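You operate a simulated robot arm through the tools that you are given. There is no shell and no other tool. Be economical: measure what you need, move in short steps, check, and stop when the job is done.

Carry out the task below with a simulated two-armed robot. There is one attempt and no reset: what you move stays moved.

TASK
Tip the sugar from the cup into the red square jar, close it and label it.
Fine: all of it; cup back on the table. Set down upright: measuring cup.

Only the result counts: the job must be done as asked and must still hold three seconds after the hand-in. Knocking over, shifting, dropping, spilling or breaking anything else fails it.

THE ROBOT
Two 7-joint arms with two-finger parallel grippers on one trunk that stands fixed in place. Base frame: the origin is at the foot of the trunk, x ahead of it, y to its left, z up. Units: mm, degrees, N and s.
The left shoulder is at [70, 177, 1195], the right one opposite. With the tool pointing down near the work surface each hand reaches from about 100 to 700 mm from the base axis, measured 20 degrees to its own side. Payload 3.43 kg a hand.
Tool frame (each hand has its own): the origin (TCP) lies between the finger pads and is the grasp point; the fingertips stand 30 mm ahead of it; z points along the fingers, y is the line along which they close. Largest opening 94 mm; finger width 28, thickness 10; the body of the gripper, 50 by 96 mm, starts 55 mm behind the TCP.
Orientation is told as [roll, pitch, yaw] about the base's x, y, z axes, in that order, counted from this pose: with the fingers straight down and closing along the base's y, the tool's x points along the base's -x, its y along +y and its z along -z.

THE INTERFACE
- The arms move only by the tool move_arm. It takes "left_plan", "right_plan" or both (then of equal length, played together; a hand with none holds still); each is a list of rows, each an object (a shift or turn left out is 0, a gripper value left out holds the last) with "xyz": the shift along the base's x, y, z in mm, a list of three; "turn": the turn, a rotation vector about the base's x, y, z in degrees, a list of three; "hand": the opening, from 0 (shut) to 1 (fully open). In form: [{"xyz": [dx, dy, dz], "turn": [wx, wy, wz], "hand": hand}, ...]. A call has 1 to 8 rows; each row shifts and turns the commanded pose from where the row before left it. Rows are played at 5 a second. More than 50 mm and 8.6 degrees between two rows, or a gripper value outside its range, and nothing of the call is played. A pose out of reach is approached as far as the arm can. The call stops where the force on the tool passes 50 N (or 10 N more than at its start, if that is more) or the arm is blocked; 0.2 s more then pass. Each finger travels about 153 mm/s and halts on what it meets, pressing with about 20 N; the grip force reading is that of the motor and also rises with nothing between the fingers. The clock runs only during rows and for 0.2 s after the last one: add rows that do not move to give the fingers time. The reply holds the time, the measured pose of the TCP, the force on the tool along the base axes, the opening and the grip force, in the units named above and with some noise, with the torque about the TCP (base axes, N m) and any sound that the robot's microphone picked up, and new pictures: "show" is both (left out), scene, wrist or none (wrist: the cameras of the hands that moved).
- Cameras (640 x 400 px; columns grow to the right, rows downward): "scene" is now at [119.4, 47.5, 1504.3]; the picture's right is [0.56, -0.83, 0.00], its down [-0.56, -0.38, -0.74] and it looks along [0.61, 0.41, -0.68] (base axes); focal length 354 px, centre (320, 200). "left" rides on the left gripper at [76, -14, -103] in its tool frame; the picture's right is [0.18, 0.98, 0.00], its down [-0.75, 0.14, -0.64] and it looks along [-0.63, 0.12, 0.77] (tool axes); focal length 243 px, centre (320, 200). "right" rides on the right gripper at [76, 14, -103] in its tool frame; the picture's right is [-0.18, 0.98, 0.00], its down [-0.75, -0.14, -0.64] and it looks along [-0.63, -0.12, 0.77] (tool axes); focal length 243 px, centre (320, 200). There is no depth. A picture from a camera that has moved, and an enlarged one, comes with that camera's place and axes in the base frame and with its lens.
- move_column(by): slides the trunk up (or, below 0, down) by that many mm; the arms and the scene camera ride with it, the base frame stays. It gives what a move gives, with no picture.
- head_to(pan, tilt): turns the head with the scene camera to pan (to the left, within 86 degrees either way) and tilt (down, from -29 to 69), counted from straight ahead of the robot. It gives what a move gives, and a new picture of the scene camera.
- close_up(camera, box): a new picture of the part [left, top, right, bottom] of that camera's present view, enlarged. The clock stands still meanwhile.
- job_done(): hands the job in; it is judged then, once.

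Go step by step. Nothing tells you positions but the pictures and the camera data: compare them with the known pose of the tool, close in by small moves and look again before you grip or let go. The budget is 120 turns and 200 pictures, counting those below and the enlarged ones. Unless the task says otherwise, let go and move clear before handing in, and close with one line.

The tools are called as name(argument=value, ...) on one line, values as JSON. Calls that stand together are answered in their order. move_arm: Moves the arms, as the interface text tells. Its arguments: {"type":"object","properties":{"left_plan":{"type":"array","items":{"type":"object","properties":{"xyz":{"type":"array","items":{"type":"number"}},"turn":{"type":"array","items":{"type":"number"}},"hand":{"type":"number"}}}},"right_plan":{"type":"array","items":{"type":"object","properties":{"xyz":{"type":"array","items":{"type":"number"}},"turn":{"type":"array","items":{"type":"number"}},"hand":{"type":"number"}}}},"show":{"type":"string","enum":["both","scene","wrist","none"]}},"required":[]} The other tools are called the same way: move_column (by) slides the trunk up or down; head_to (pan, tilt) turns the head that bears the scene camera; close_up (camera, box) takes an enlarged picture of a part of a camera's view; job_done () hands the job in.

At the start:

```text
time_s: 0.0
left_position: [318.8, 492.8, 1224.6]
left_tcp_rot: [0.1, 0.0, 0.1]
left_ft_force: [-0.8, -1.1, 0.3]
left_wrist_torque: [-0.04, -0.02, 0.01]
left_opening: 94.1
left_grip_force: 0.1
right_position: [421.5, 50.9, 1166.0]
right_tcp_rot: [0.1, -0.1, 0.0]
right_ft_force: [0.1, 0.2, 0.3]
right_wrist_torque: [0.01, 0.02, -0.02]
right_opening: 94.0
right_grip_force: 0.0
trunk travel left (down, up): [-775.0, 65.0]
head pan, tilt: [34.1, 42.5]
```

scene: 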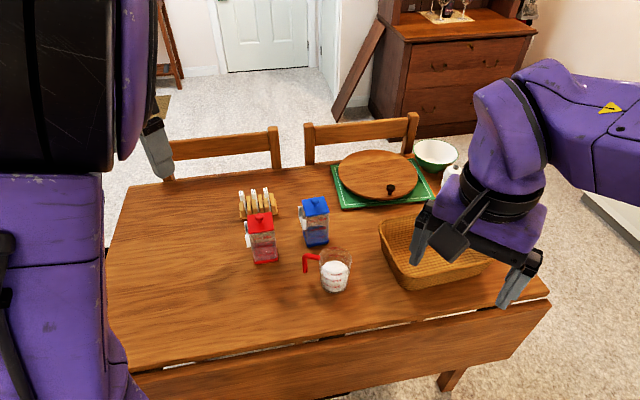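
right: 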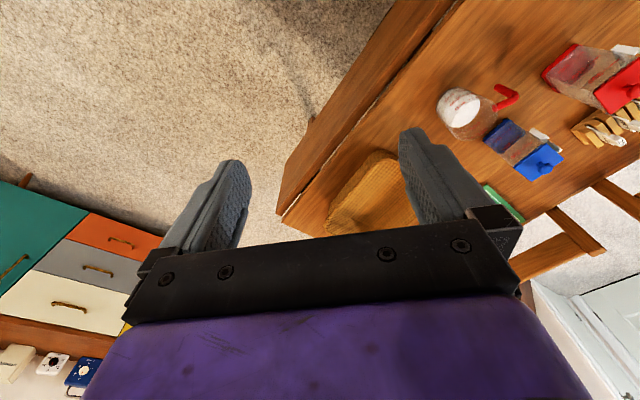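
left: 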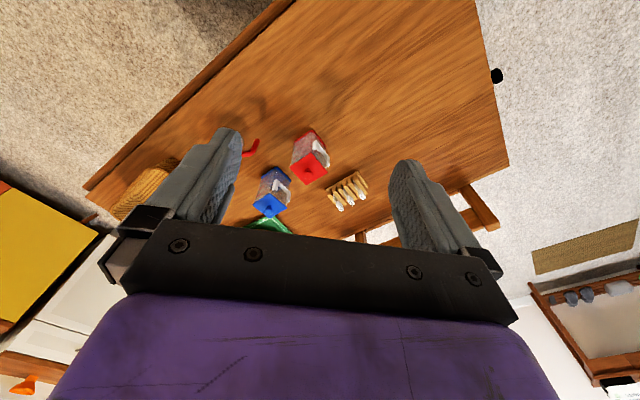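

I see a table with a red jar and a blue jar (lids on), a measuring cup with white sugar, and a rack that may hold labels. I'll enlarge those areas first.

close_up(camera="scene", box=[220, 170, 380, 300])

close_up(camera="left", box=[220, 110, 400, 230])

close_up(camera="right", box=[420, 30, 640, 190])

```text
3.08 times, centred on (300, 235) of scene
camera zoom: at [119.4, 47.5, 1504.3], right [0.56, -0.83, 0.0], down [-0.56, -0.38, -0.74], along [0.61, 0.41, -0.68], focal length 1090 px, centre (382, 92)
```

zoom: 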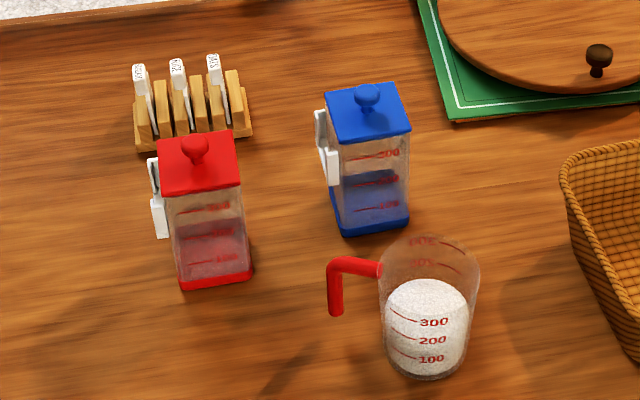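

```text
3.33 times, centred on (310, 170) of left
camera zoom: at [242.4, 478.1, 1327.4], right [-0.18, 0.98, 0.0], down [0.75, 0.14, 0.64], along [0.63, 0.12, -0.77], focal length 809 px, centre (353, 300)
```

zoom: 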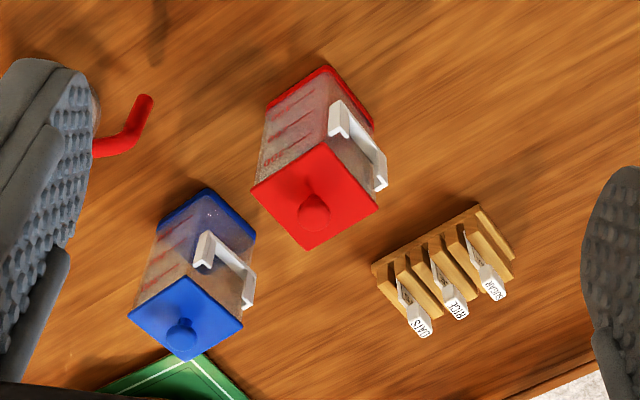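

```text
2.50 times, centred on (530, 110) of right
camera zoom: at [345.8, 65.2, 1269.5], right [0.18, 0.98, 0.0], down [0.75, -0.14, 0.64], along [0.63, -0.12, -0.77], focal length 606 px, centre (-205, 425)
```

zoom: 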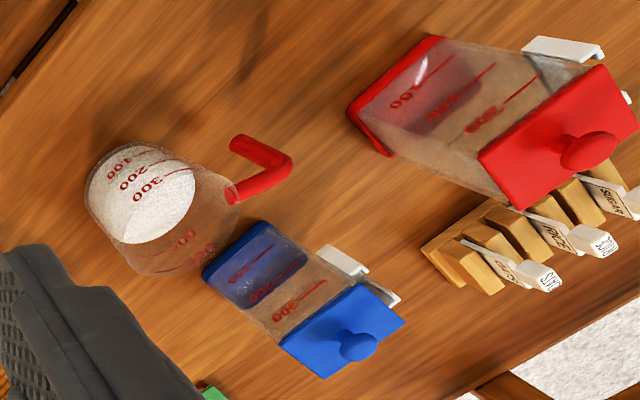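

The jar's knob triangulates to about (537, 509, 886). The table top is near z=757, and the cup stands near (555, 301). I'll lower the trunk for better reach and take another look.

move_column(by=-180)

head_to(pan=40, tilt=36)

```text
time_s: 2.0
left_position: [318.3, 491.9, 1044.5]
left_tcp_rot: [0.0, 0.0, 0.0]
left_ft_force: [0.7, -0.6, 0.1]
left_wrist_torque: [0.0, 0.0, 0.05]
left_opening: 94.0
left_grip_force: 0.1
right_position: [421.2, 51.5, 986.4]
right_tcp_rot: [0.2, -0.1, 0.1]
right_ft_force: [-0.1, -0.2, 0.2]
right_wrist_torque: [0.0, 0.02, -0.03]
right_opening: 93.8
right_grip_force: 0.0
trunk travel left (down, up): [-595.0, 245.0]
head pan, tilt: [34.1, 42.5]
```

```text
time_s: 2.7
left_position: [318.3, 492.4, 1043.5]
left_tcp_rot: [0.1, 0.0, 0.0]
left_ft_force: [1.0, -0.6, 0.1]
left_wrist_torque: [-0.04, 0.01, 0.0]
left_opening: 94.0
left_grip_force: 0.0
right_position: [422.0, 51.0, 987.0]
right_tcp_rot: [0.2, 0.0, 0.1]
right_ft_force: [0.1, -0.3, 0.6]
right_wrist_torque: [-0.02, 0.0, 0.02]
right_opening: 93.9
right_grip_force: 0.0
trunk travel left (down, up): [-595.0, 245.0]
head pan, tilt: [40.0, 36.0]
camera scene: at [117.6, 56.9, 1334.0], right [0.64, -0.77, 0.0], down [-0.45, -0.38, -0.81], along [0.62, 0.52, -0.59], focal length 354 px, centre (320, 200)
```

scene: 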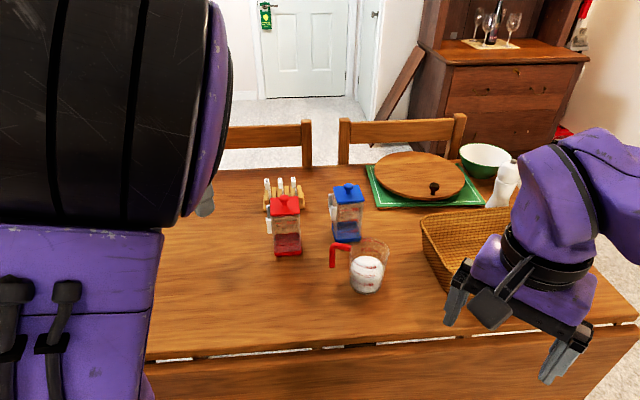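

I want a sharper look at the jars, cup and rack from this angle.

close_up(camera="scene", box=[255, 170, 335, 220])

close_up(camera="scene", box=[256, 180, 400, 300])

close_up(camera="left", box=[220, 40, 460, 220])

```text
8.00 times, centred on (295, 195) of scene
camera zoom: at [117.6, 56.9, 1334.0], right [0.64, -0.77, 0.0], down [-0.45, -0.38, -0.81], along [0.62, 0.52, -0.59], focal length 2834 px, centre (520, 240)
```

zoom: 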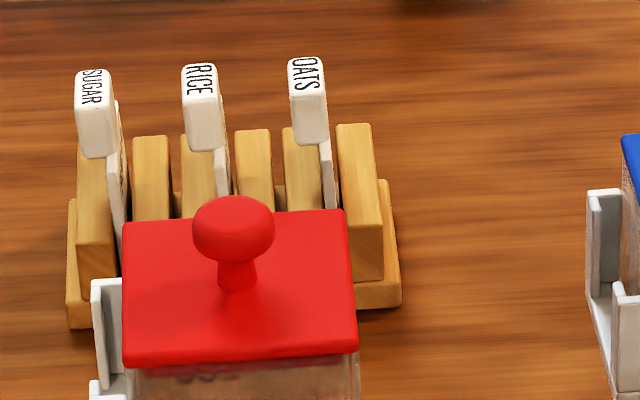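

```text
3.33 times, centred on (328, 240) of scene
camera zoom: at [117.6, 56.9, 1334.0], right [0.64, -0.77, 0.0], down [-0.45, -0.38, -0.81], along [0.62, 0.52, -0.59], focal length 1181 px, centre (293, 67)
```

zoom: 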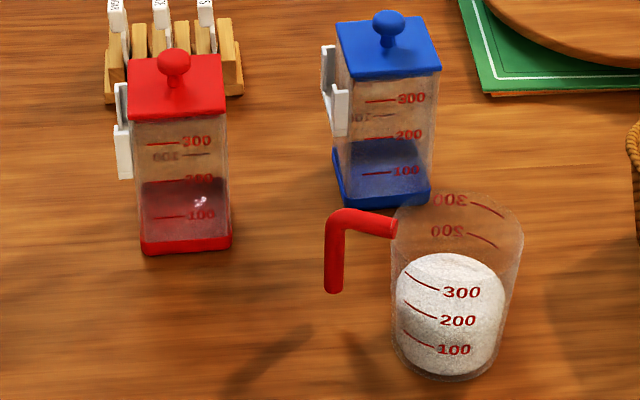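

```text
2.22 times, centred on (340, 130) of left
camera zoom: at [242.3, 478.1, 1147.4], right [-0.18, 0.98, 0.0], down [0.75, 0.14, 0.64], along [0.63, 0.12, -0.77], focal length 539 px, centre (276, 356)
```

zoom: 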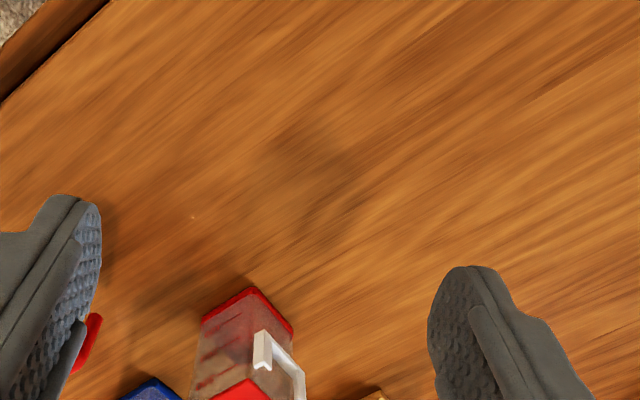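

Tags in the rack read SUGAR, RICE and OATS, with SUGAR at the far left. The jar has a slide-in holder on its left face. I'm moving the left hand to hover above the red jar's knob.

move_arm(left_plan=[{"xyz": [40, 0, -10]}, {"xyz": [40, 0, -10]}, {"xyz": [40, 0, -10]}, {"xyz": [40, 4, -10]}, {"xyz": [30, 4, -10]}, {"xyz": [20, 4, -4]}, {}, {}])

```text
time_s: 4.5
left_position: [532.5, 504.7, 989.8]
left_tcp_rot: [0.1, -0.1, 0.0]
left_ft_force: [-0.1, -0.1, -0.4]
left_wrist_torque: [0.02, 0.02, 0.03]
left_opening: 94.0
left_grip_force: 0.1
right_position: [420.5, 51.7, 985.9]
right_tcp_rot: [0.1, -0.2, -0.1]
right_ft_force: [0.1, 0.2, -0.3]
right_wrist_torque: [0.03, 0.0, 0.01]
right_opening: 94.0
right_grip_force: 0.0
trunk travel left (down, up): [-595.0, 245.0]
head pan, tilt: [40.0, 36.0]
camera scene: at [117.8, 57.1, 1334.0], right [0.64, -0.77, 0.0], down [-0.45, -0.38, -0.81], along [0.62, 0.52, -0.59], focal length 354 px, centre (320, 200)
camera left: at [455.7, 489.4, 1093.6], right [-0.18, 0.98, 0.0], down [0.75, 0.14, 0.64], along [0.63, 0.12, -0.77], focal length 243 px, centre (320, 200)
```

scene: 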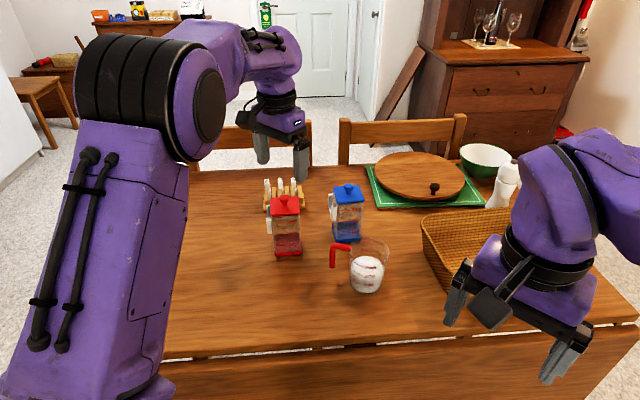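
left: 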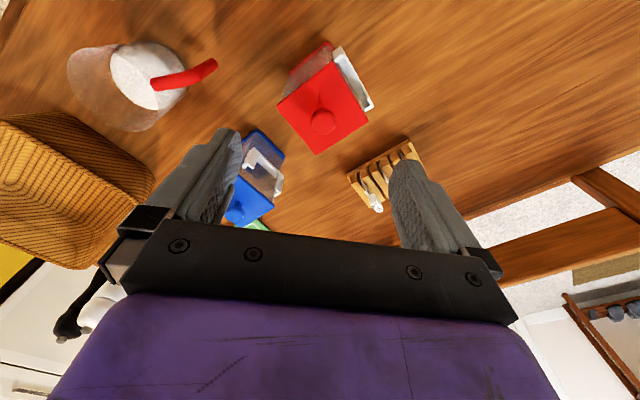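

The left arm reaches well. The knob centre is near (535.5, 506.5, 890), so I'll descend toward it.

move_arm(left_plan=[{"xyz": [3, 2, -30]}, {"xyz": [0, 0, -30]}, {"xyz": [0, 0, -5]}, {}])

close_up(camera="left", box=[200, 60, 440, 260])

close_up(camera="scene", box=[230, 120, 340, 220])

```text
time_s: 5.5
left_position: [533.6, 507.2, 923.9]
left_tcp_rot: [0.0, 0.0, 0.0]
left_ft_force: [-0.4, -0.9, -0.2]
left_wrist_torque: [0.02, 0.0, 0.03]
left_opening: 94.0
left_grip_force: 0.1
right_position: [421.2, 52.2, 985.5]
right_tcp_rot: [0.0, -0.1, 0.1]
right_ft_force: [-1.3, 0.7, -0.6]
right_wrist_torque: [0.0, -0.01, 0.0]
right_opening: 94.0
right_grip_force: 0.0
trunk travel left (down, up): [-595.0, 245.0]
head pan, tilt: [40.0, 36.0]
camera scene: at [117.7, 57.2, 1334.0], right [0.64, -0.77, 0.0], down [-0.45, -0.38, -0.81], along [0.62, 0.52, -0.59], focal length 354 px, centre (320, 200)
camera left: at [457.4, 491.9, 1027.7], right [-0.18, 0.98, 0.0], down [0.75, 0.14, 0.64], along [0.63, 0.12, -0.77], focal length 243 px, centre (320, 200)
```

scene: 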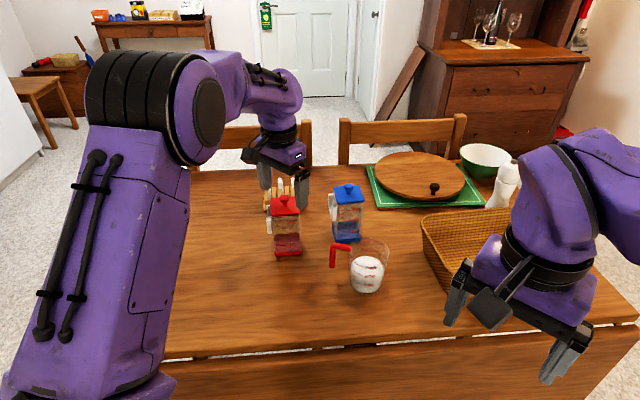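
left: 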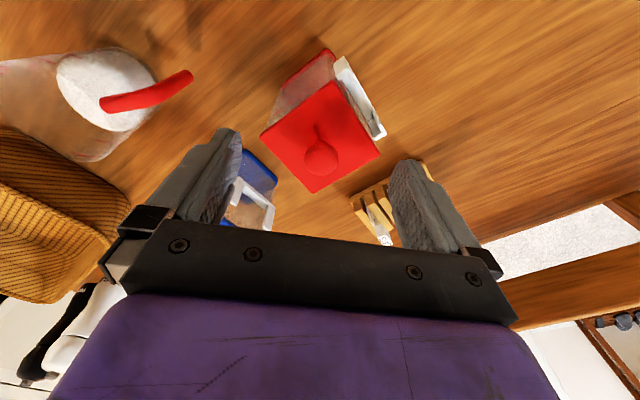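

```text
2.00 times, centred on (320, 160) of left
camera zoom: at [457.4, 491.9, 1027.7], right [-0.18, 0.98, 0.0], down [0.75, 0.14, 0.64], along [0.63, 0.12, -0.77], focal length 485 px, centre (320, 280)
```

zoom: 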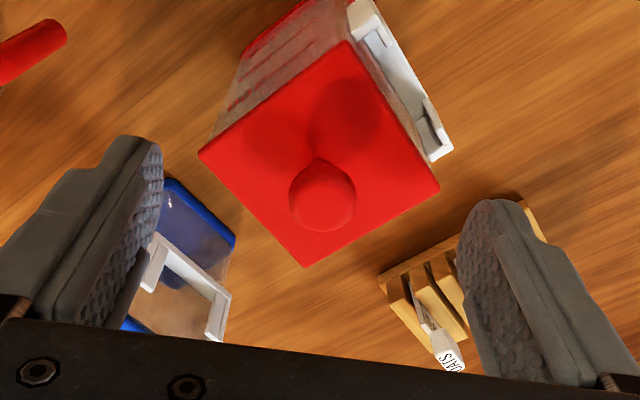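

```text
4.00 times, centred on (285, 170) of scene
camera zoom: at [117.7, 57.2, 1334.0], right [0.64, -0.77, 0.0], down [-0.45, -0.38, -0.81], along [0.62, 0.52, -0.59], focal length 1417 px, centre (460, 320)
```

zoom: 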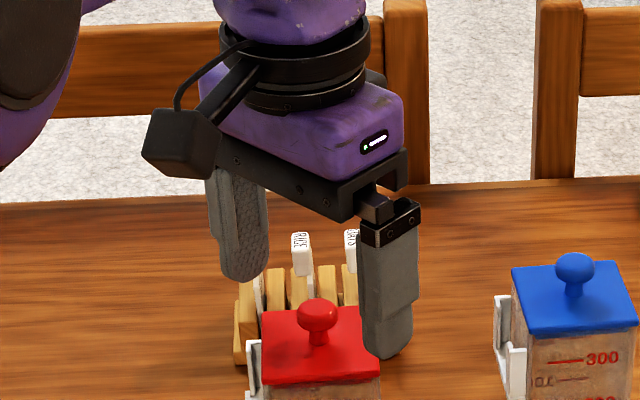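

The knob is centred between the fingers. I'll go down, pausing for force feedback, and close on it.

move_arm(left_plan=[{"xyz": [2, 0, -10]}, {"xyz": [0, 0, -8]}, {"hand": 0.55}, {"hand": 0.3}, {"hand": 0}, {}, {}])

close_up(camera="left", box=[240, 90, 400, 220])

close_up(camera="scene", box=[245, 160, 335, 230])

```text
time_s: 7.1
left_position: [533.8, 506.4, 907.6]
left_tcp_rot: [0.0, 0.0, 0.1]
left_ft_force: [-0.5, -0.1, -0.3]
left_wrist_torque: [0.0, -0.03, -0.01]
left_opening: 20.3
left_grip_force: 20.2
right_position: [420.2, 51.0, 987.6]
right_tcp_rot: [0.1, -0.1, 0.1]
right_ft_force: [-0.1, 0.1, 0.2]
right_wrist_torque: [-0.01, -0.01, -0.03]
right_opening: 94.1
right_grip_force: 0.1
trunk travel left (down, up): [-595.0, 245.0]
head pan, tilt: [40.0, 36.0]
heard: snap
camera scene: at [117.6, 57.1, 1334.0], right [0.64, -0.77, 0.0], down [-0.45, -0.38, -0.81], along [0.62, 0.52, -0.59], focal length 354 px, centre (320, 200)
camera left: at [457.8, 492.0, 1010.6], right [-0.18, 0.98, 0.0], down [0.75, 0.14, 0.64], along [0.63, 0.12, -0.77], focal length 243 px, centre (320, 200)
```

scene: 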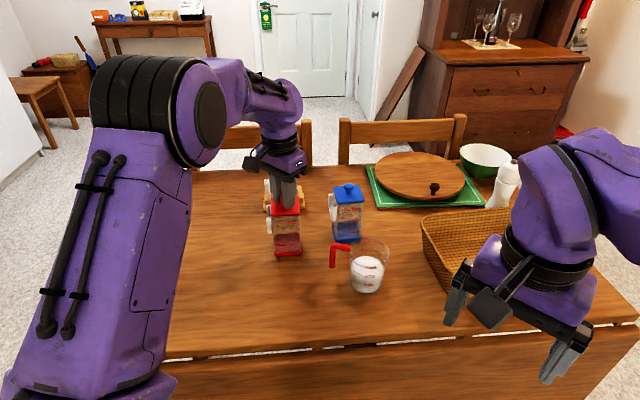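
left: 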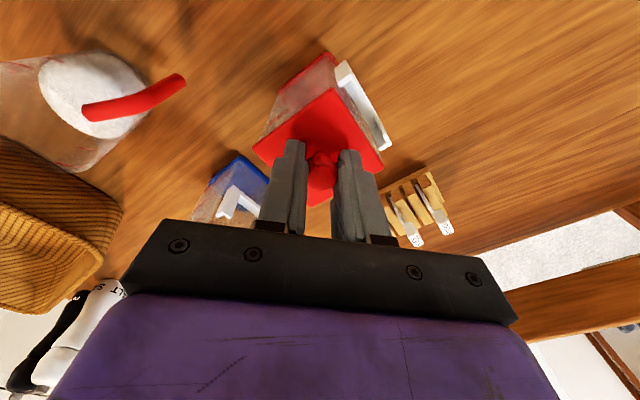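

```text
3.08 times, centred on (320, 155) of left
camera zoom: at [457.8, 492.0, 1010.6], right [-0.18, 0.98, 0.0], down [0.75, 0.14, 0.64], along [0.63, 0.12, -0.77], focal length 746 px, centre (320, 338)
```

zoom: 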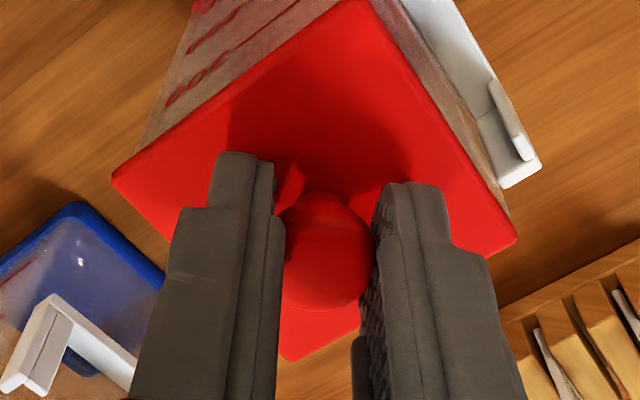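

```text
5.71 times, centred on (290, 195) of scene
camera zoom: at [117.6, 57.1, 1334.0], right [0.64, -0.77, 0.0], down [-0.45, -0.38, -0.81], along [0.62, 0.52, -0.59], focal length 2024 px, centre (491, 229)
```

zoom: 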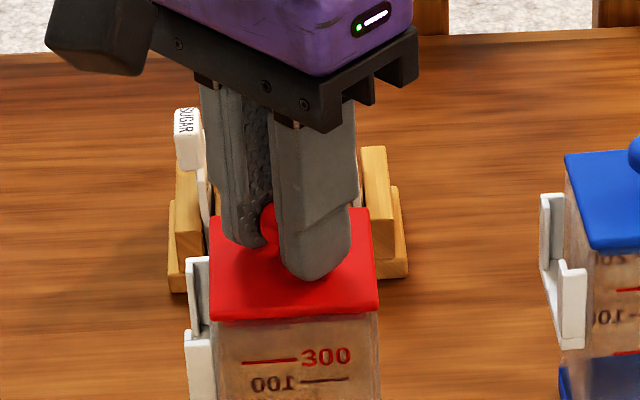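

The grip is on the knob, and I heard a snap, which may be the lid's catch releasing. I'll lift a little and look.

move_arm(left_plan=[{"xyz": [0, 0, 3]}, {"xyz": [0, 0, 4]}, {"xyz": [0, 0, 5]}, {}])

close_up(camera="scene", box=[245, 170, 335, 260])

```text
time_s: 8.1
left_position: [534.1, 507.0, 919.7]
left_tcp_rot: [0.0, 0.1, 0.0]
left_ft_force: [0.2, 0.2, -0.3]
left_wrist_torque: [-0.01, 0.02, -0.01]
left_opening: 20.1
left_grip_force: 19.9
right_position: [421.7, 50.6, 986.5]
right_tcp_rot: [0.1, -0.2, 0.0]
right_ft_force: [-0.2, 0.5, 0.1]
right_wrist_torque: [-0.01, 0.0, 0.04]
right_opening: 94.0
right_grip_force: 0.0
trunk travel left (down, up): [-595.0, 245.0]
head pan, tilt: [40.0, 36.0]
camera scene: at [117.7, 57.1, 1334.0], right [0.64, -0.77, 0.0], down [-0.45, -0.38, -0.81], along [0.62, 0.52, -0.59], focal length 354 px, centre (320, 200)
camera left: at [458.1, 492.3, 1022.7], right [-0.18, 0.98, 0.0], down [0.75, 0.14, 0.64], along [0.63, 0.12, -0.77], focal length 243 px, centre (320, 200)
```

scene: 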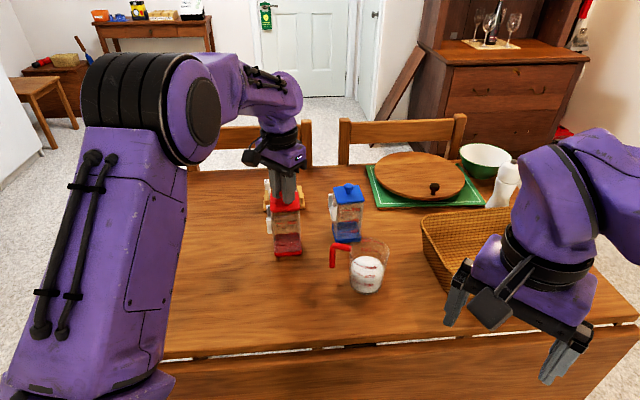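
left: 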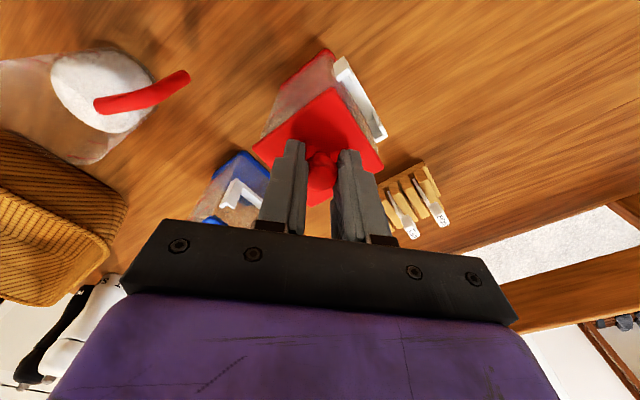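

```text
4.44 times, centred on (290, 215) of scene
camera zoom: at [117.7, 57.1, 1334.0], right [0.64, -0.77, 0.0], down [-0.45, -0.38, -0.81], along [0.62, 0.52, -0.59], focal length 1574 px, centre (453, 133)
```

zoom: 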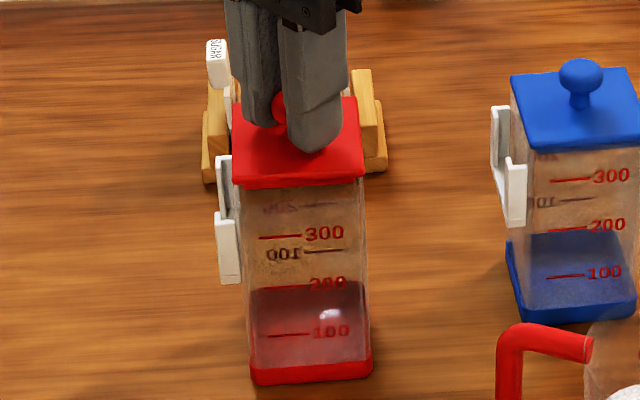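

The lid came off cleanly and the jar stayed put. I'll keep the lid in the left hand and swing it out of the way.

move_arm(left_plan=[{"xyz": [0, 0, 30]}, {"xyz": [0, 0, 40]}, {"xyz": [-20, 10, 20]}, {"xyz": [-40, 20, 0]}, {"xyz": [-40, 20, 0]}, {"xyz": [-40, 20, 0]}, {"xyz": [-40, 20, 0]}, {}])

close_up(camera="scene", box=[256, 170, 400, 300])

close_up(camera="right", box=[400, 0, 640, 200])

```text
time_s: 9.9
left_position: [354.3, 599.4, 1010.6]
left_tcp_rot: [0.0, 0.0, 0.0]
left_ft_force: [0.2, 0.4, -0.2]
left_wrist_torque: [0.02, 0.02, -0.02]
left_opening: 19.8
left_grip_force: 20.0
right_position: [421.3, 51.1, 986.4]
right_tcp_rot: [0.1, -0.1, 0.0]
right_ft_force: [-0.7, -0.7, -0.1]
right_wrist_torque: [-0.01, 0.01, -0.01]
right_opening: 94.1
right_grip_force: 0.1
trunk travel left (down, up): [-595.0, 245.0]
head pan, tilt: [40.0, 36.0]
camera scene: at [118.2, 57.4, 1333.9], right [0.64, -0.77, 0.0], down [-0.45, -0.38, -0.81], along [0.62, 0.52, -0.59], focal length 354 px, centre (320, 200)
camera left: at [277.6, 585.1, 1114.4], right [-0.18, 0.98, 0.0], down [0.75, 0.14, 0.64], along [0.63, 0.12, -0.77], focal length 243 px, centre (320, 200)
```

scene: 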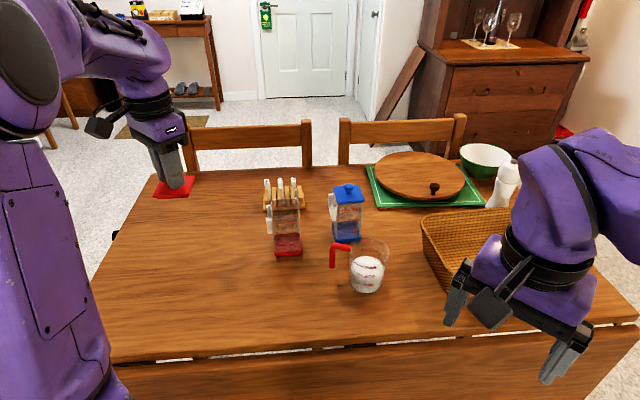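
left: 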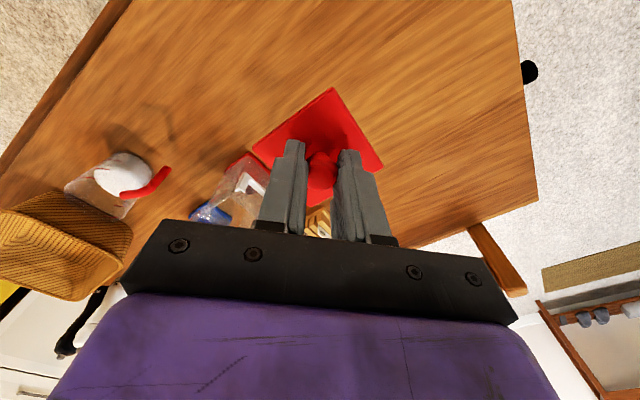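

```text
3.08 times, centred on (328, 235) of scene
camera zoom: at [118.2, 57.4, 1333.9], right [0.64, -0.77, 0.0], down [-0.45, -0.38, -0.81], along [0.62, 0.52, -0.59], focal length 1090 px, centre (295, 92)
```

zoom: 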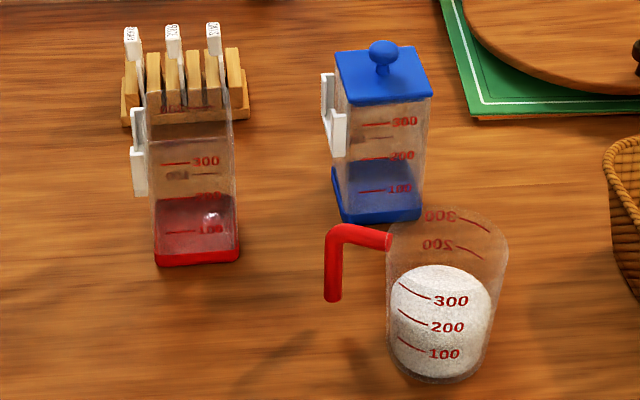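

```text
2.00 times, centred on (520, 100) of right
camera zoom: at [346.2, 65.4, 1089.3], right [0.18, 0.98, 0.0], down [0.75, -0.14, 0.64], along [0.63, -0.12, -0.77], focal length 485 px, centre (-80, 400)
```

zoom: 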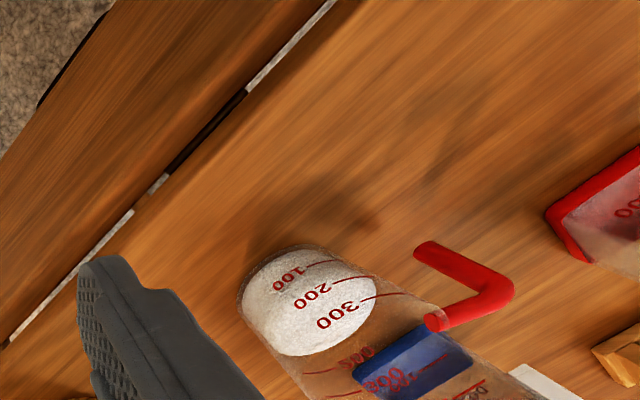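

The cup is about 67 to 75 mm wide and 115 mm tall, centred near (553, 299), with its handle toward the back left. I'll turn the right hand to a side grasp pointing along +y, well away from everything.

move_arm(right_plan=[{"turn": [4.9, 4.9, -4.9]}, {"turn": [4.9, 4.9, -4.9]}, {"turn": [4.9, 4.9, -4.9]}, {"turn": [4.9, 4.9, -4.9]}, {"turn": [4.9, 4.9, -4.9]}, {"turn": [4.9, 4.9, -4.9]}, {"turn": [4.9, 4.9, -4.9]}, {}], show="scene")

```text
time_s: 11.7
left_position: [354.4, 599.0, 1011.1]
left_tcp_rot: [-0.1, 0.0, 0.0]
left_ft_force: [-0.3, -0.1, -0.3]
left_wrist_torque: [0.02, 0.0, -0.01]
left_opening: 20.1
left_grip_force: 20.2
right_position: [419.9, 51.6, 986.8]
right_tcp_rot: [26.4, 41.3, -26.5]
right_ft_force: [0.7, 0.5, -0.4]
right_wrist_torque: [-0.03, 0.0, -0.01]
right_opening: 93.8
right_grip_force: 0.0
trunk travel left (down, up): [-595.0, 245.0]
head pan, tilt: [40.0, 36.0]
camera scene: at [117.4, 57.7, 1334.0], right [0.64, -0.77, 0.0], down [-0.45, -0.38, -0.81], along [0.62, 0.52, -0.59], focal length 354 px, centre (320, 200)
```

scene: 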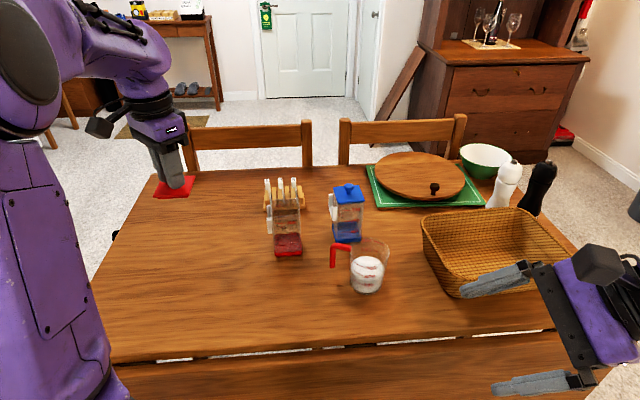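

move_arm(right_plan=[{"turn": [4.95, 4.95, -4.95]}, {"turn": [4.95, 4.95, -4.95]}, {"turn": [4.95, 4.95, -4.95]}, {"turn": [4.95, 4.95, -4.95]}, {"turn": [4.95, 4.95, -4.95]}, {"turn": [4.95, 4.95, -4.95]}, {"turn": [4.95, 4.95, -4.95]}, {}], show="both")

```text
time_s: 13.5
left_position: [355.0, 598.9, 1011.7]
left_tcp_rot: [0.0, 0.1, 0.0]
left_ft_force: [0.3, 0.3, 0.1]
left_wrist_torque: [0.0, 0.01, -0.01]
left_opening: 20.1
left_grip_force: 20.2
right_position: [420.0, 50.7, 987.2]
right_tcp_rot: [33.5, 89.5, -56.3]
right_ft_force: [-0.5, 0.0, -0.2]
right_wrist_torque: [-0.02, 0.0, -0.01]
right_opening: 94.0
right_grip_force: 0.1
trunk travel left (down, up): [-595.0, 245.0]
head pan, tilt: [40.0, 36.0]
camera scene: at [117.7, 57.2, 1334.0], right [0.64, -0.77, 0.0], down [-0.45, -0.38, -0.81], along [0.62, 0.52, -0.59], focal length 354 px, centre (320, 200)
camera right: at [436.2, -51.2, 1064.3], right [0.98, 0.0, -0.18], down [-0.14, -0.65, -0.75], along [-0.12, 0.76, -0.64], focal length 243 px, centre (320, 200)
```

scene: 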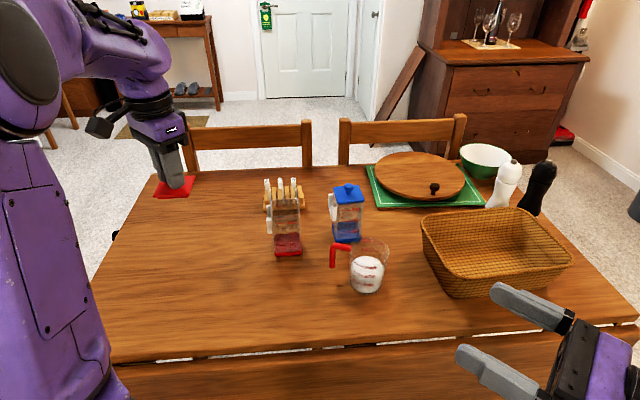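
right: 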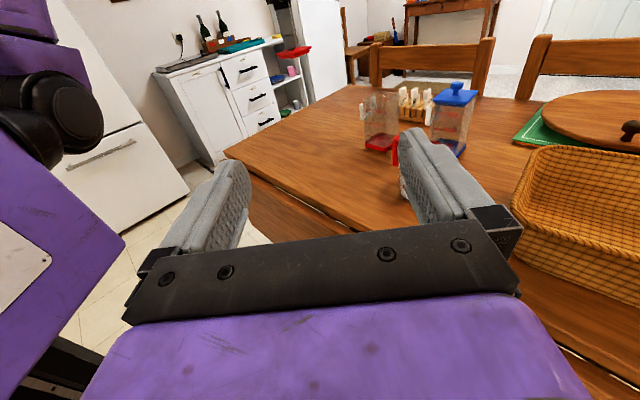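

The orientation is good. Before gripping, I'll test empty-handed that the arm can make the pouring roll near the jar, well above everything.

move_arm(right_plan=[{"xyz": [0, 20, 25], "turn": [0, 8.5, 0]}, {"xyz": [5, 30, 25], "turn": [0, 8.5, 0]}, {"xyz": [5, 30, 25], "turn": [0, 8.5, 0]}, {"xyz": [5, 30, 25], "turn": [0, 8.5, 0]}, {"xyz": [5, 30, 0], "turn": [0, 8.5, 0]}, {"xyz": [5, 30, 0], "turn": [0, 8.5, 0]}, {"xyz": [5, 30, 0], "turn": [0, 8.5, 0]}, {"xyz": [5, 30, 0], "turn": [0, 8.5, 0]}], show="none")

move_arm(right_plan=[{"xyz": [5, 40, 0], "turn": [0, 8.5, 0]}, {"xyz": [5, 40, 0], "turn": [0, 8.5, 0]}, {"xyz": [5, 40, 0], "turn": [0, 8.5, 0]}, {"xyz": [0, 40, 0], "turn": [0, 8.5, 0]}, {"xyz": [0, 40, 0], "turn": [0, 8.5, 0]}, {"turn": [0, 8.5, 0]}, {"turn": [0, 8.5, 0]}, {"turn": [0, 8.5, 0]}], show="both")

```text
time_s: 15.3
left_position: [354.5, 600.3, 1010.7]
left_tcp_rot: [0.0, -0.1, 0.1]
left_ft_force: [-0.4, -0.3, 0.0]
left_wrist_torque: [-0.03, 0.0, -0.01]
left_opening: 20.1
left_grip_force: 19.4
right_position: [455.8, 284.7, 1086.8]
right_tcp_rot: [-89.9, 22.2, -179.5]
right_ft_force: [1.1, -1.1, -0.2]
right_wrist_torque: [0.0, 0.0, 0.02]
right_opening: 94.0
right_grip_force: 0.1
trunk travel left (down, up): [-595.0, 245.0]
head pan, tilt: [40.0, 36.0]
```

```text
time_s: 17.1
left_position: [354.2, 600.7, 1011.4]
left_tcp_rot: [0.0, 0.1, 0.1]
left_ft_force: [0.7, 0.1, 0.3]
left_wrist_torque: [0.0, -0.01, 0.01]
left_opening: 20.3
left_grip_force: 19.9
right_position: [491.5, 372.4, 1075.4]
right_tcp_rot: [-90.4, -35.2, -179.6]
right_ft_force: [0.5, 0.5, -0.2]
right_wrist_torque: [0.0, -0.04, 0.02]
right_opening: 94.2
right_grip_force: 0.0
right hand out of reach, approached as far as the arm can: row 3, 4, 5
trunk travel left (down, up): [-595.0, 245.0]
head pan, tilt: [40.0, 36.0]
camera scene: at [117.6, 57.3, 1334.0], right [0.64, -0.77, 0.0], down [-0.45, -0.38, -0.81], along [0.62, 0.52, -0.59], focal length 354 px, centre (320, 200)
camera right: at [547.0, 270.3, 1019.0], right [-0.72, 0.0, -0.7], down [-0.53, -0.65, 0.55], along [-0.45, 0.76, 0.47], focal length 243 px, centre (320, 200)
```

scene: 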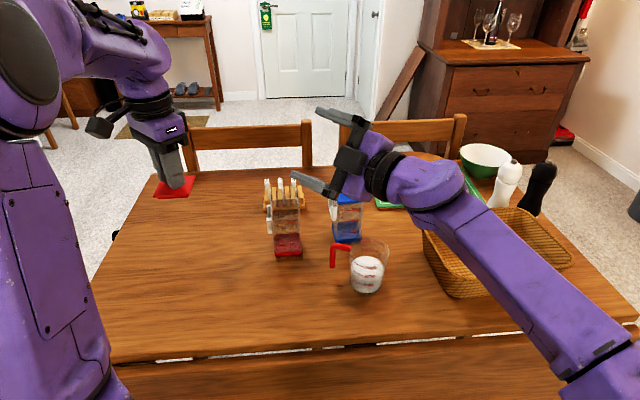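
right: 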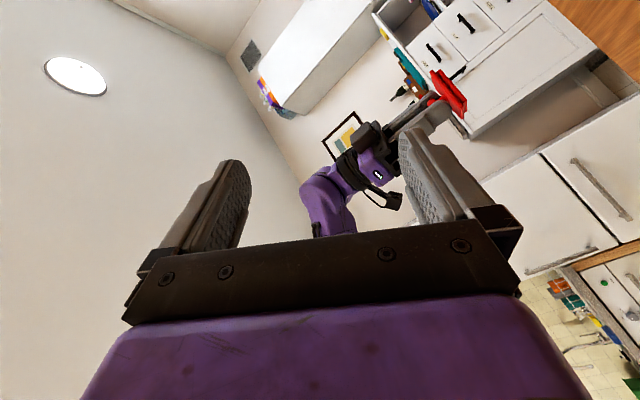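

The roll works, but the right arm can't reach as far as the jar. The left arm will handle the cup, so I'm retracting the right arm to its own side and taking the lid down toward a free spot on the table near (400, 640).

move_arm(right_plan=[{"xyz": [0, -45, 0]}, {"xyz": [0, -45, 0]}, {"xyz": [0, -45, 0], "turn": [0, -8.5, 0]}, {"xyz": [-10, -45, 0], "turn": [0, -8.5, 0]}, {"xyz": [-10, -45, 0], "turn": [0, -8.5, 0]}, {"xyz": [-10, -45, 0], "turn": [0, -8.5, 0]}, {"xyz": [-10, -45, 0], "turn": [0, -8.5, 0]}, {"xyz": [-10, -45, 0], "turn": [0, -8.5, 0]}], left_plan=[{"xyz": [10, 10, -20]}, {"xyz": [10, 10, -20]}, {"xyz": [10, 10, -20]}, {"xyz": [10, 10, -20]}, {"xyz": [6, 0, -30]}, {"xyz": [0, 0, -30]}, {}, {}], show="none")

move_arm(right_plan=[{"xyz": [-20, -45, 0], "turn": [0, -8.5, 0]}, {"xyz": [-20, -45, 0], "turn": [0, -8.5, 0]}, {"xyz": [-20, -45, 0], "turn": [0, -8.5, 0]}, {"xyz": [0, -40, 0], "turn": [0, -8.5, 0]}], show="scene")

close_up(camera="left", box=[200, 60, 440, 240])

```text
time_s: 18.9
left_position: [400.0, 635.2, 868.2]
left_tcp_rot: [0.0, -0.1, 0.0]
left_ft_force: [-1.0, -0.4, -0.4]
left_wrist_torque: [0.01, -0.02, 0.04]
left_opening: 19.9
left_grip_force: 20.0
right_position: [441.3, 9.4, 1078.1]
right_tcp_rot: [-90.3, 16.1, -179.6]
right_ft_force: [-0.1, -0.5, 0.5]
right_wrist_torque: [0.01, -0.04, 0.0]
right_opening: 94.0
right_grip_force: 0.0
trunk travel left (down, up): [-595.0, 245.0]
head pan, tilt: [40.0, 36.0]
```

```text
time_s: 19.9
left_position: [400.2, 636.0, 868.6]
left_tcp_rot: [0.1, 0.0, 0.1]
left_ft_force: [0.2, 0.0, -0.4]
left_wrist_torque: [0.0, -0.02, -0.03]
left_opening: 20.1
left_grip_force: 19.8
right_position: [384.0, -163.2, 1076.8]
right_tcp_rot: [-89.8, 49.9, -179.4]
right_ft_force: [-0.1, -0.6, 0.0]
right_wrist_torque: [-0.03, 0.0, 0.01]
right_opening: 93.8
right_grip_force: 0.2
trunk travel left (down, up): [-595.0, 245.0]
head pan, tilt: [40.0, 36.0]
camera scene: at [117.5, 56.1, 1334.1], right [0.64, -0.77, 0.0], down [-0.45, -0.38, -0.81], along [0.62, 0.52, -0.59], focal length 354 px, centre (320, 200)
```

scene: 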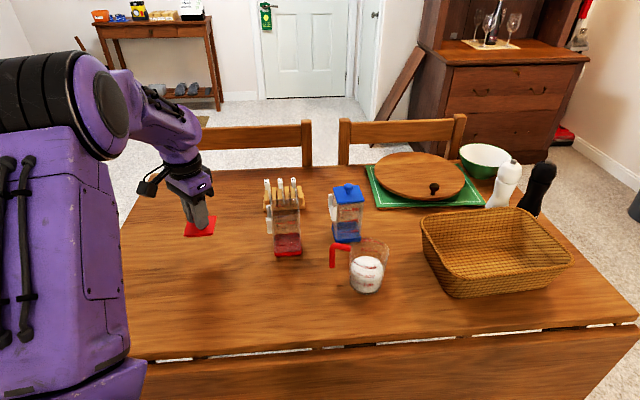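

```text
2.22 times, centred on (320, 150) of left
camera zoom: at [323.8, 621.3, 971.7], right [-0.18, 0.98, 0.0], down [0.75, 0.14, 0.64], along [0.63, 0.12, -0.77], focal length 539 px, centre (320, 311)
```

zoom: 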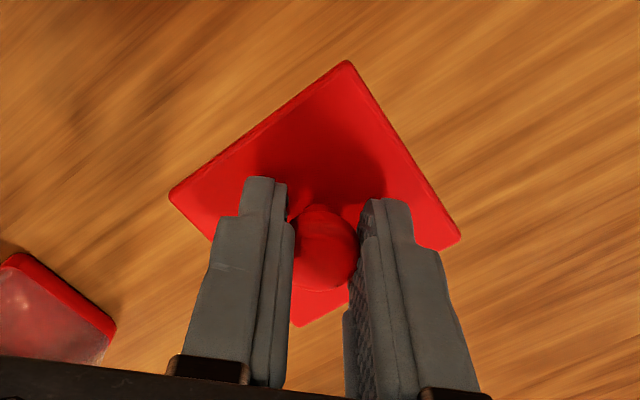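

Both arms are where I want them. Now I'll lower the lid in small steps until it touches the table.

move_arm(left_plan=[{"xyz": [0, 0, -25]}, {"xyz": [0, 0, -15]}, {"xyz": [0, 0, -6]}, {"xyz": [0, 0, -4]}, {}], show="none")

close_up(camera="scene", box=[140, 170, 260, 250])

```text
time_s: 21.1
left_position: [400.1, 638.5, 819.9]
left_tcp_rot: [0.0, -0.1, 0.0]
left_ft_force: [-1.4, -1.0, -0.3]
left_wrist_torque: [-0.02, 0.03, 0.0]
left_opening: 20.0
left_grip_force: 19.4
right_position: [384.2, -162.6, 1075.7]
right_tcp_rot: [-89.7, 49.9, -179.3]
right_ft_force: [0.2, 0.1, -0.3]
right_wrist_torque: [0.02, -0.02, -0.01]
right_opening: 93.7
right_grip_force: 0.0
trunk travel left (down, up): [-595.0, 245.0]
head pan, tilt: [40.0, 36.0]
```

```text
5.00 times, centred on (200, 210) of scene
camera zoom: at [117.5, 56.8, 1334.0], right [0.64, -0.77, 0.0], down [-0.45, -0.38, -0.81], along [0.62, 0.52, -0.59], focal length 1771 px, centre (920, 150)
```

zoom: 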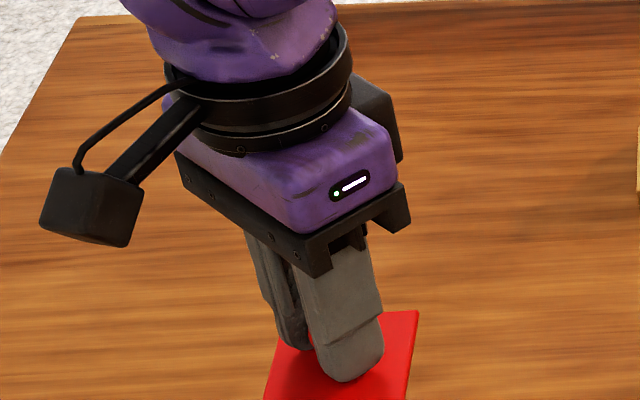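

move_arm(left_plan=[{"xyz": [0, 0, -4]}, {"xyz": [0, 0, -2]}, {"xyz": [0, 0, -2]}, {"xyz": [0, 0, -2]}, {}], show="none")

```text
time_s: 22.3
left_position: [399.9, 637.5, 809.3]
left_tcp_rot: [0.0, 0.0, 0.0]
left_ft_force: [0.4, 0.2, 0.4]
left_wrist_torque: [0.01, 0.01, -0.01]
left_opening: 20.3
left_grip_force: 20.3
right_position: [384.6, -163.7, 1076.7]
right_tcp_rot: [-89.7, 49.9, -179.4]
right_ft_force: [-0.5, -0.5, 0.2]
right_wrist_torque: [0.04, -0.01, -0.01]
right_opening: 94.1
right_grip_force: 0.1
trunk travel left (down, up): [-595.0, 245.0]
head pan, tilt: [40.0, 36.0]
```

move_arm(left_plan=[{"xyz": [0, 0, -2]}, {"xyz": [0, 0, -2]}, {"xyz": [0, 0, -2]}, {}], show="none")

close_up(camera="scene", box=[165, 195, 245, 255])

```text
time_s: 23.3
left_position: [400.3, 636.4, 803.4]
left_tcp_rot: [0.1, -0.1, 0.0]
left_ft_force: [0.4, -0.1, 0.2]
left_wrist_torque: [0.01, 0.01, 0.01]
left_opening: 20.1
left_grip_force: 19.9
right_position: [384.2, -164.0, 1077.2]
right_tcp_rot: [-89.8, 49.9, -179.2]
right_ft_force: [0.0, -0.6, -0.5]
right_wrist_torque: [-0.02, 0.01, -0.02]
right_opening: 93.8
right_grip_force: 0.0
trunk travel left (down, up): [-595.0, 245.0]
head pan, tilt: [40.0, 36.0]
```

```text
6.67 times, centred on (205, 225) of scene
camera zoom: at [117.6, 56.9, 1334.0], right [0.64, -0.77, 0.0], down [-0.45, -0.38, -0.81], along [0.62, 0.52, -0.59], focal length 2362 px, centre (1087, 33)
```

zoom: 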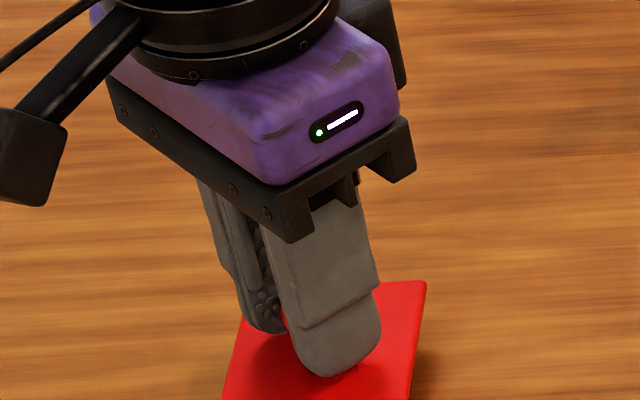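

move_arm(left_plan=[{"xyz": [0, 0, -1.5]}, {"xyz": [0, 0, -1.5]}, {}], show="none")

close_up(camera="scene", box=[165, 205, 245, 265])

```text
time_s: 24.1
left_position: [400.2, 637.2, 799.5]
left_tcp_rot: [0.1, 0.0, 0.0]
left_ft_force: [0.2, 0.9, -0.4]
left_wrist_torque: [0.02, -0.02, 0.01]
left_opening: 20.2
left_grip_force: 19.8
right_position: [384.2, -163.4, 1076.6]
right_tcp_rot: [-89.7, 49.9, -179.3]
right_ft_force: [0.3, -1.1, -0.8]
right_wrist_torque: [0.01, 0.02, 0.0]
right_opening: 93.9
right_grip_force: 0.0
trunk travel left (down, up): [-595.0, 245.0]
head pan, tilt: [40.0, 36.0]
```

```text
6.67 times, centred on (205, 235) of scene
camera zoom: at [117.6, 56.9, 1334.0], right [0.64, -0.77, 0.0], down [-0.45, -0.38, -0.81], along [0.62, 0.52, -0.59], focal length 2362 px, centre (1087, -33)
```

zoom: 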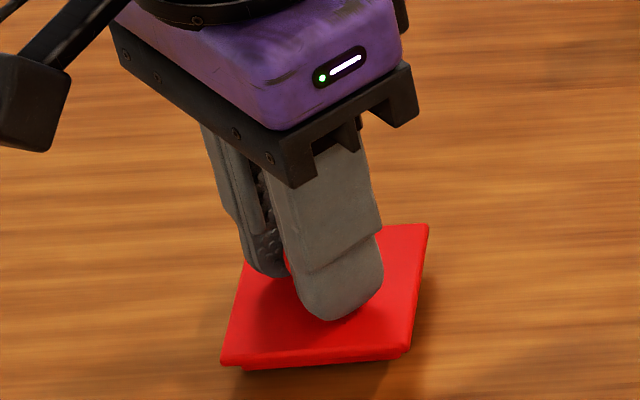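

move_arm(left_plan=[{"xyz": [0, 0, -1.5]}, {"xyz": [0, 0, -1.5]}, {}], show="none")

close_up(camera="scene", box=[175, 225, 235, 265])

```text
time_s: 24.9
left_position: [400.0, 636.4, 796.6]
left_tcp_rot: [0.1, 0.0, 0.0]
left_ft_force: [0.2, -0.4, -0.9]
left_wrist_torque: [0.0, 0.0, 0.0]
left_opening: 20.0
left_grip_force: 19.8
right_position: [383.9, -162.9, 1077.0]
right_tcp_rot: [-89.7, 49.9, -179.3]
right_ft_force: [-0.4, 0.5, -0.5]
right_wrist_torque: [-0.01, 0.01, 0.04]
right_opening: 94.0
right_grip_force: 0.1
trunk travel left (down, up): [-595.0, 245.0]
head pan, tilt: [40.0, 36.0]
```

```text
10.00 times, centred on (205, 245) of scene
camera zoom: at [117.6, 56.9, 1334.0], right [0.64, -0.77, 0.0], down [-0.45, -0.38, -0.81], along [0.62, 0.52, -0.59], focal length 3542 px, centre (1470, -250)
```

zoom: 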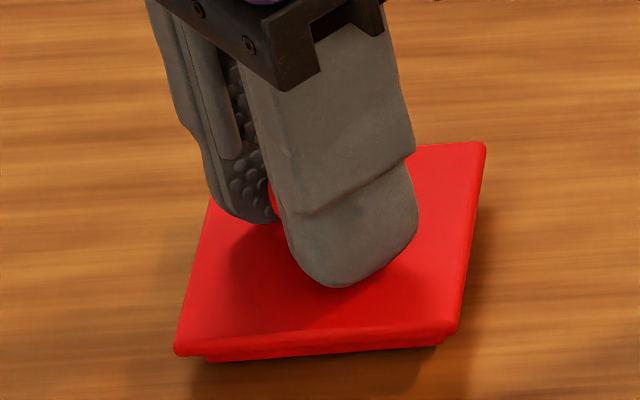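

move_arm(left_plan=[{"xyz": [0, 0, -1.5]}, {"xyz": [0, 0, -1.5]}, {"xyz": [0, 0, -1.5]}, {}], show="none")

close_up(camera="scene", box=[175, 225, 235, 265])

```text
time_s: 25.9
left_position: [400.0, 636.9, 794.0]
left_tcp_rot: [0.3, -0.2, 0.0]
left_ft_force: [0.8, 1.5, 12.9]
left_wrist_torque: [0.02, -0.01, 0.01]
left_opening: 20.0
left_grip_force: 20.4
right_position: [381.8, -165.4, 1076.0]
right_tcp_rot: [-90.0, 50.0, -179.4]
right_ft_force: [0.0, 0.0, 0.3]
right_wrist_torque: [-0.02, 0.02, -0.01]
right_opening: 93.8
right_grip_force: 0.0
trunk travel left (down, up): [-595.0, 245.0]
head pan, tilt: [40.0, 36.0]
```

```text
10.00 times, centred on (205, 245) of scene
camera zoom: at [116.4, 55.1, 1334.4], right [0.64, -0.77, 0.0], down [-0.45, -0.38, -0.81], along [0.62, 0.52, -0.59], focal length 3542 px, centre (1470, -250)
```

zoom: 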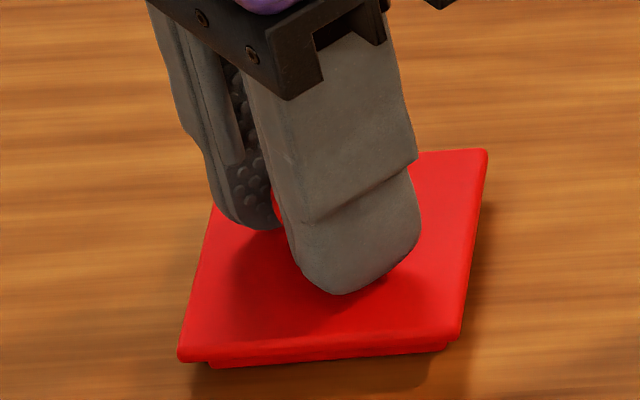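

The lid is in contact with the table at TCP z≈794.5. I'll release it and rise.

move_arm(left_plan=[{"xyz": [0, 0, 1.5]}, {"hand": 0.5}, {}, {"xyz": [0, 0, 20]}, {"xyz": [0, 0, 40]}, {"xyz": [0, 0, 45], "hand": 1}, {"xyz": [0, 0, 45]}, {"xyz": [0, 0, 45]}])

```text
time_s: 27.7
left_position: [399.7, 639.8, 992.4]
left_tcp_rot: [0.1, 0.0, 0.0]
left_ft_force: [-0.4, -1.0, 0.4]
left_wrist_torque: [0.03, -0.01, 0.02]
left_opening: 93.8
left_grip_force: 0.1
right_position: [382.1, -164.6, 1076.5]
right_tcp_rot: [-89.7, 50.1, -179.4]
right_ft_force: [-0.1, -0.8, 0.2]
right_wrist_torque: [0.0, -0.02, 0.0]
right_opening: 93.7
right_grip_force: 0.0
trunk travel left (down, up): [-595.0, 245.0]
head pan, tilt: [40.0, 36.0]
camera scene: at [116.8, 55.9, 1334.1], right [0.64, -0.77, 0.0], down [-0.45, -0.38, -0.81], along [0.62, 0.52, -0.59], focal length 354 px, centre (320, 200)
camera left: at [322.4, 624.7, 1095.6], right [-0.18, 0.98, 0.0], down [0.75, 0.14, 0.64], along [0.63, 0.12, -0.77], focal length 243 px, centre (320, 200)
```

scene: 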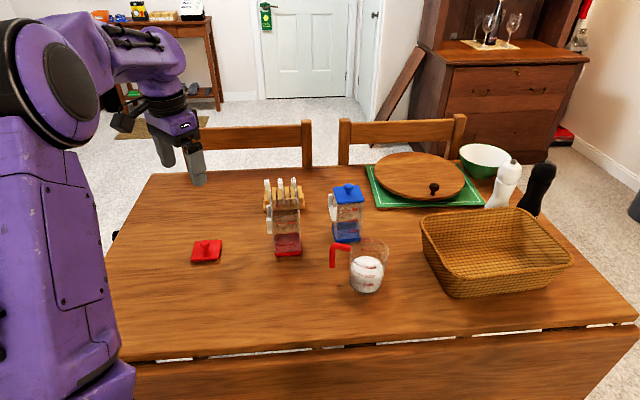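
left: 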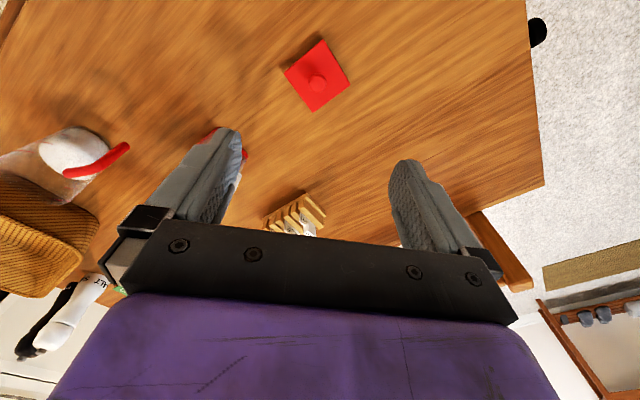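

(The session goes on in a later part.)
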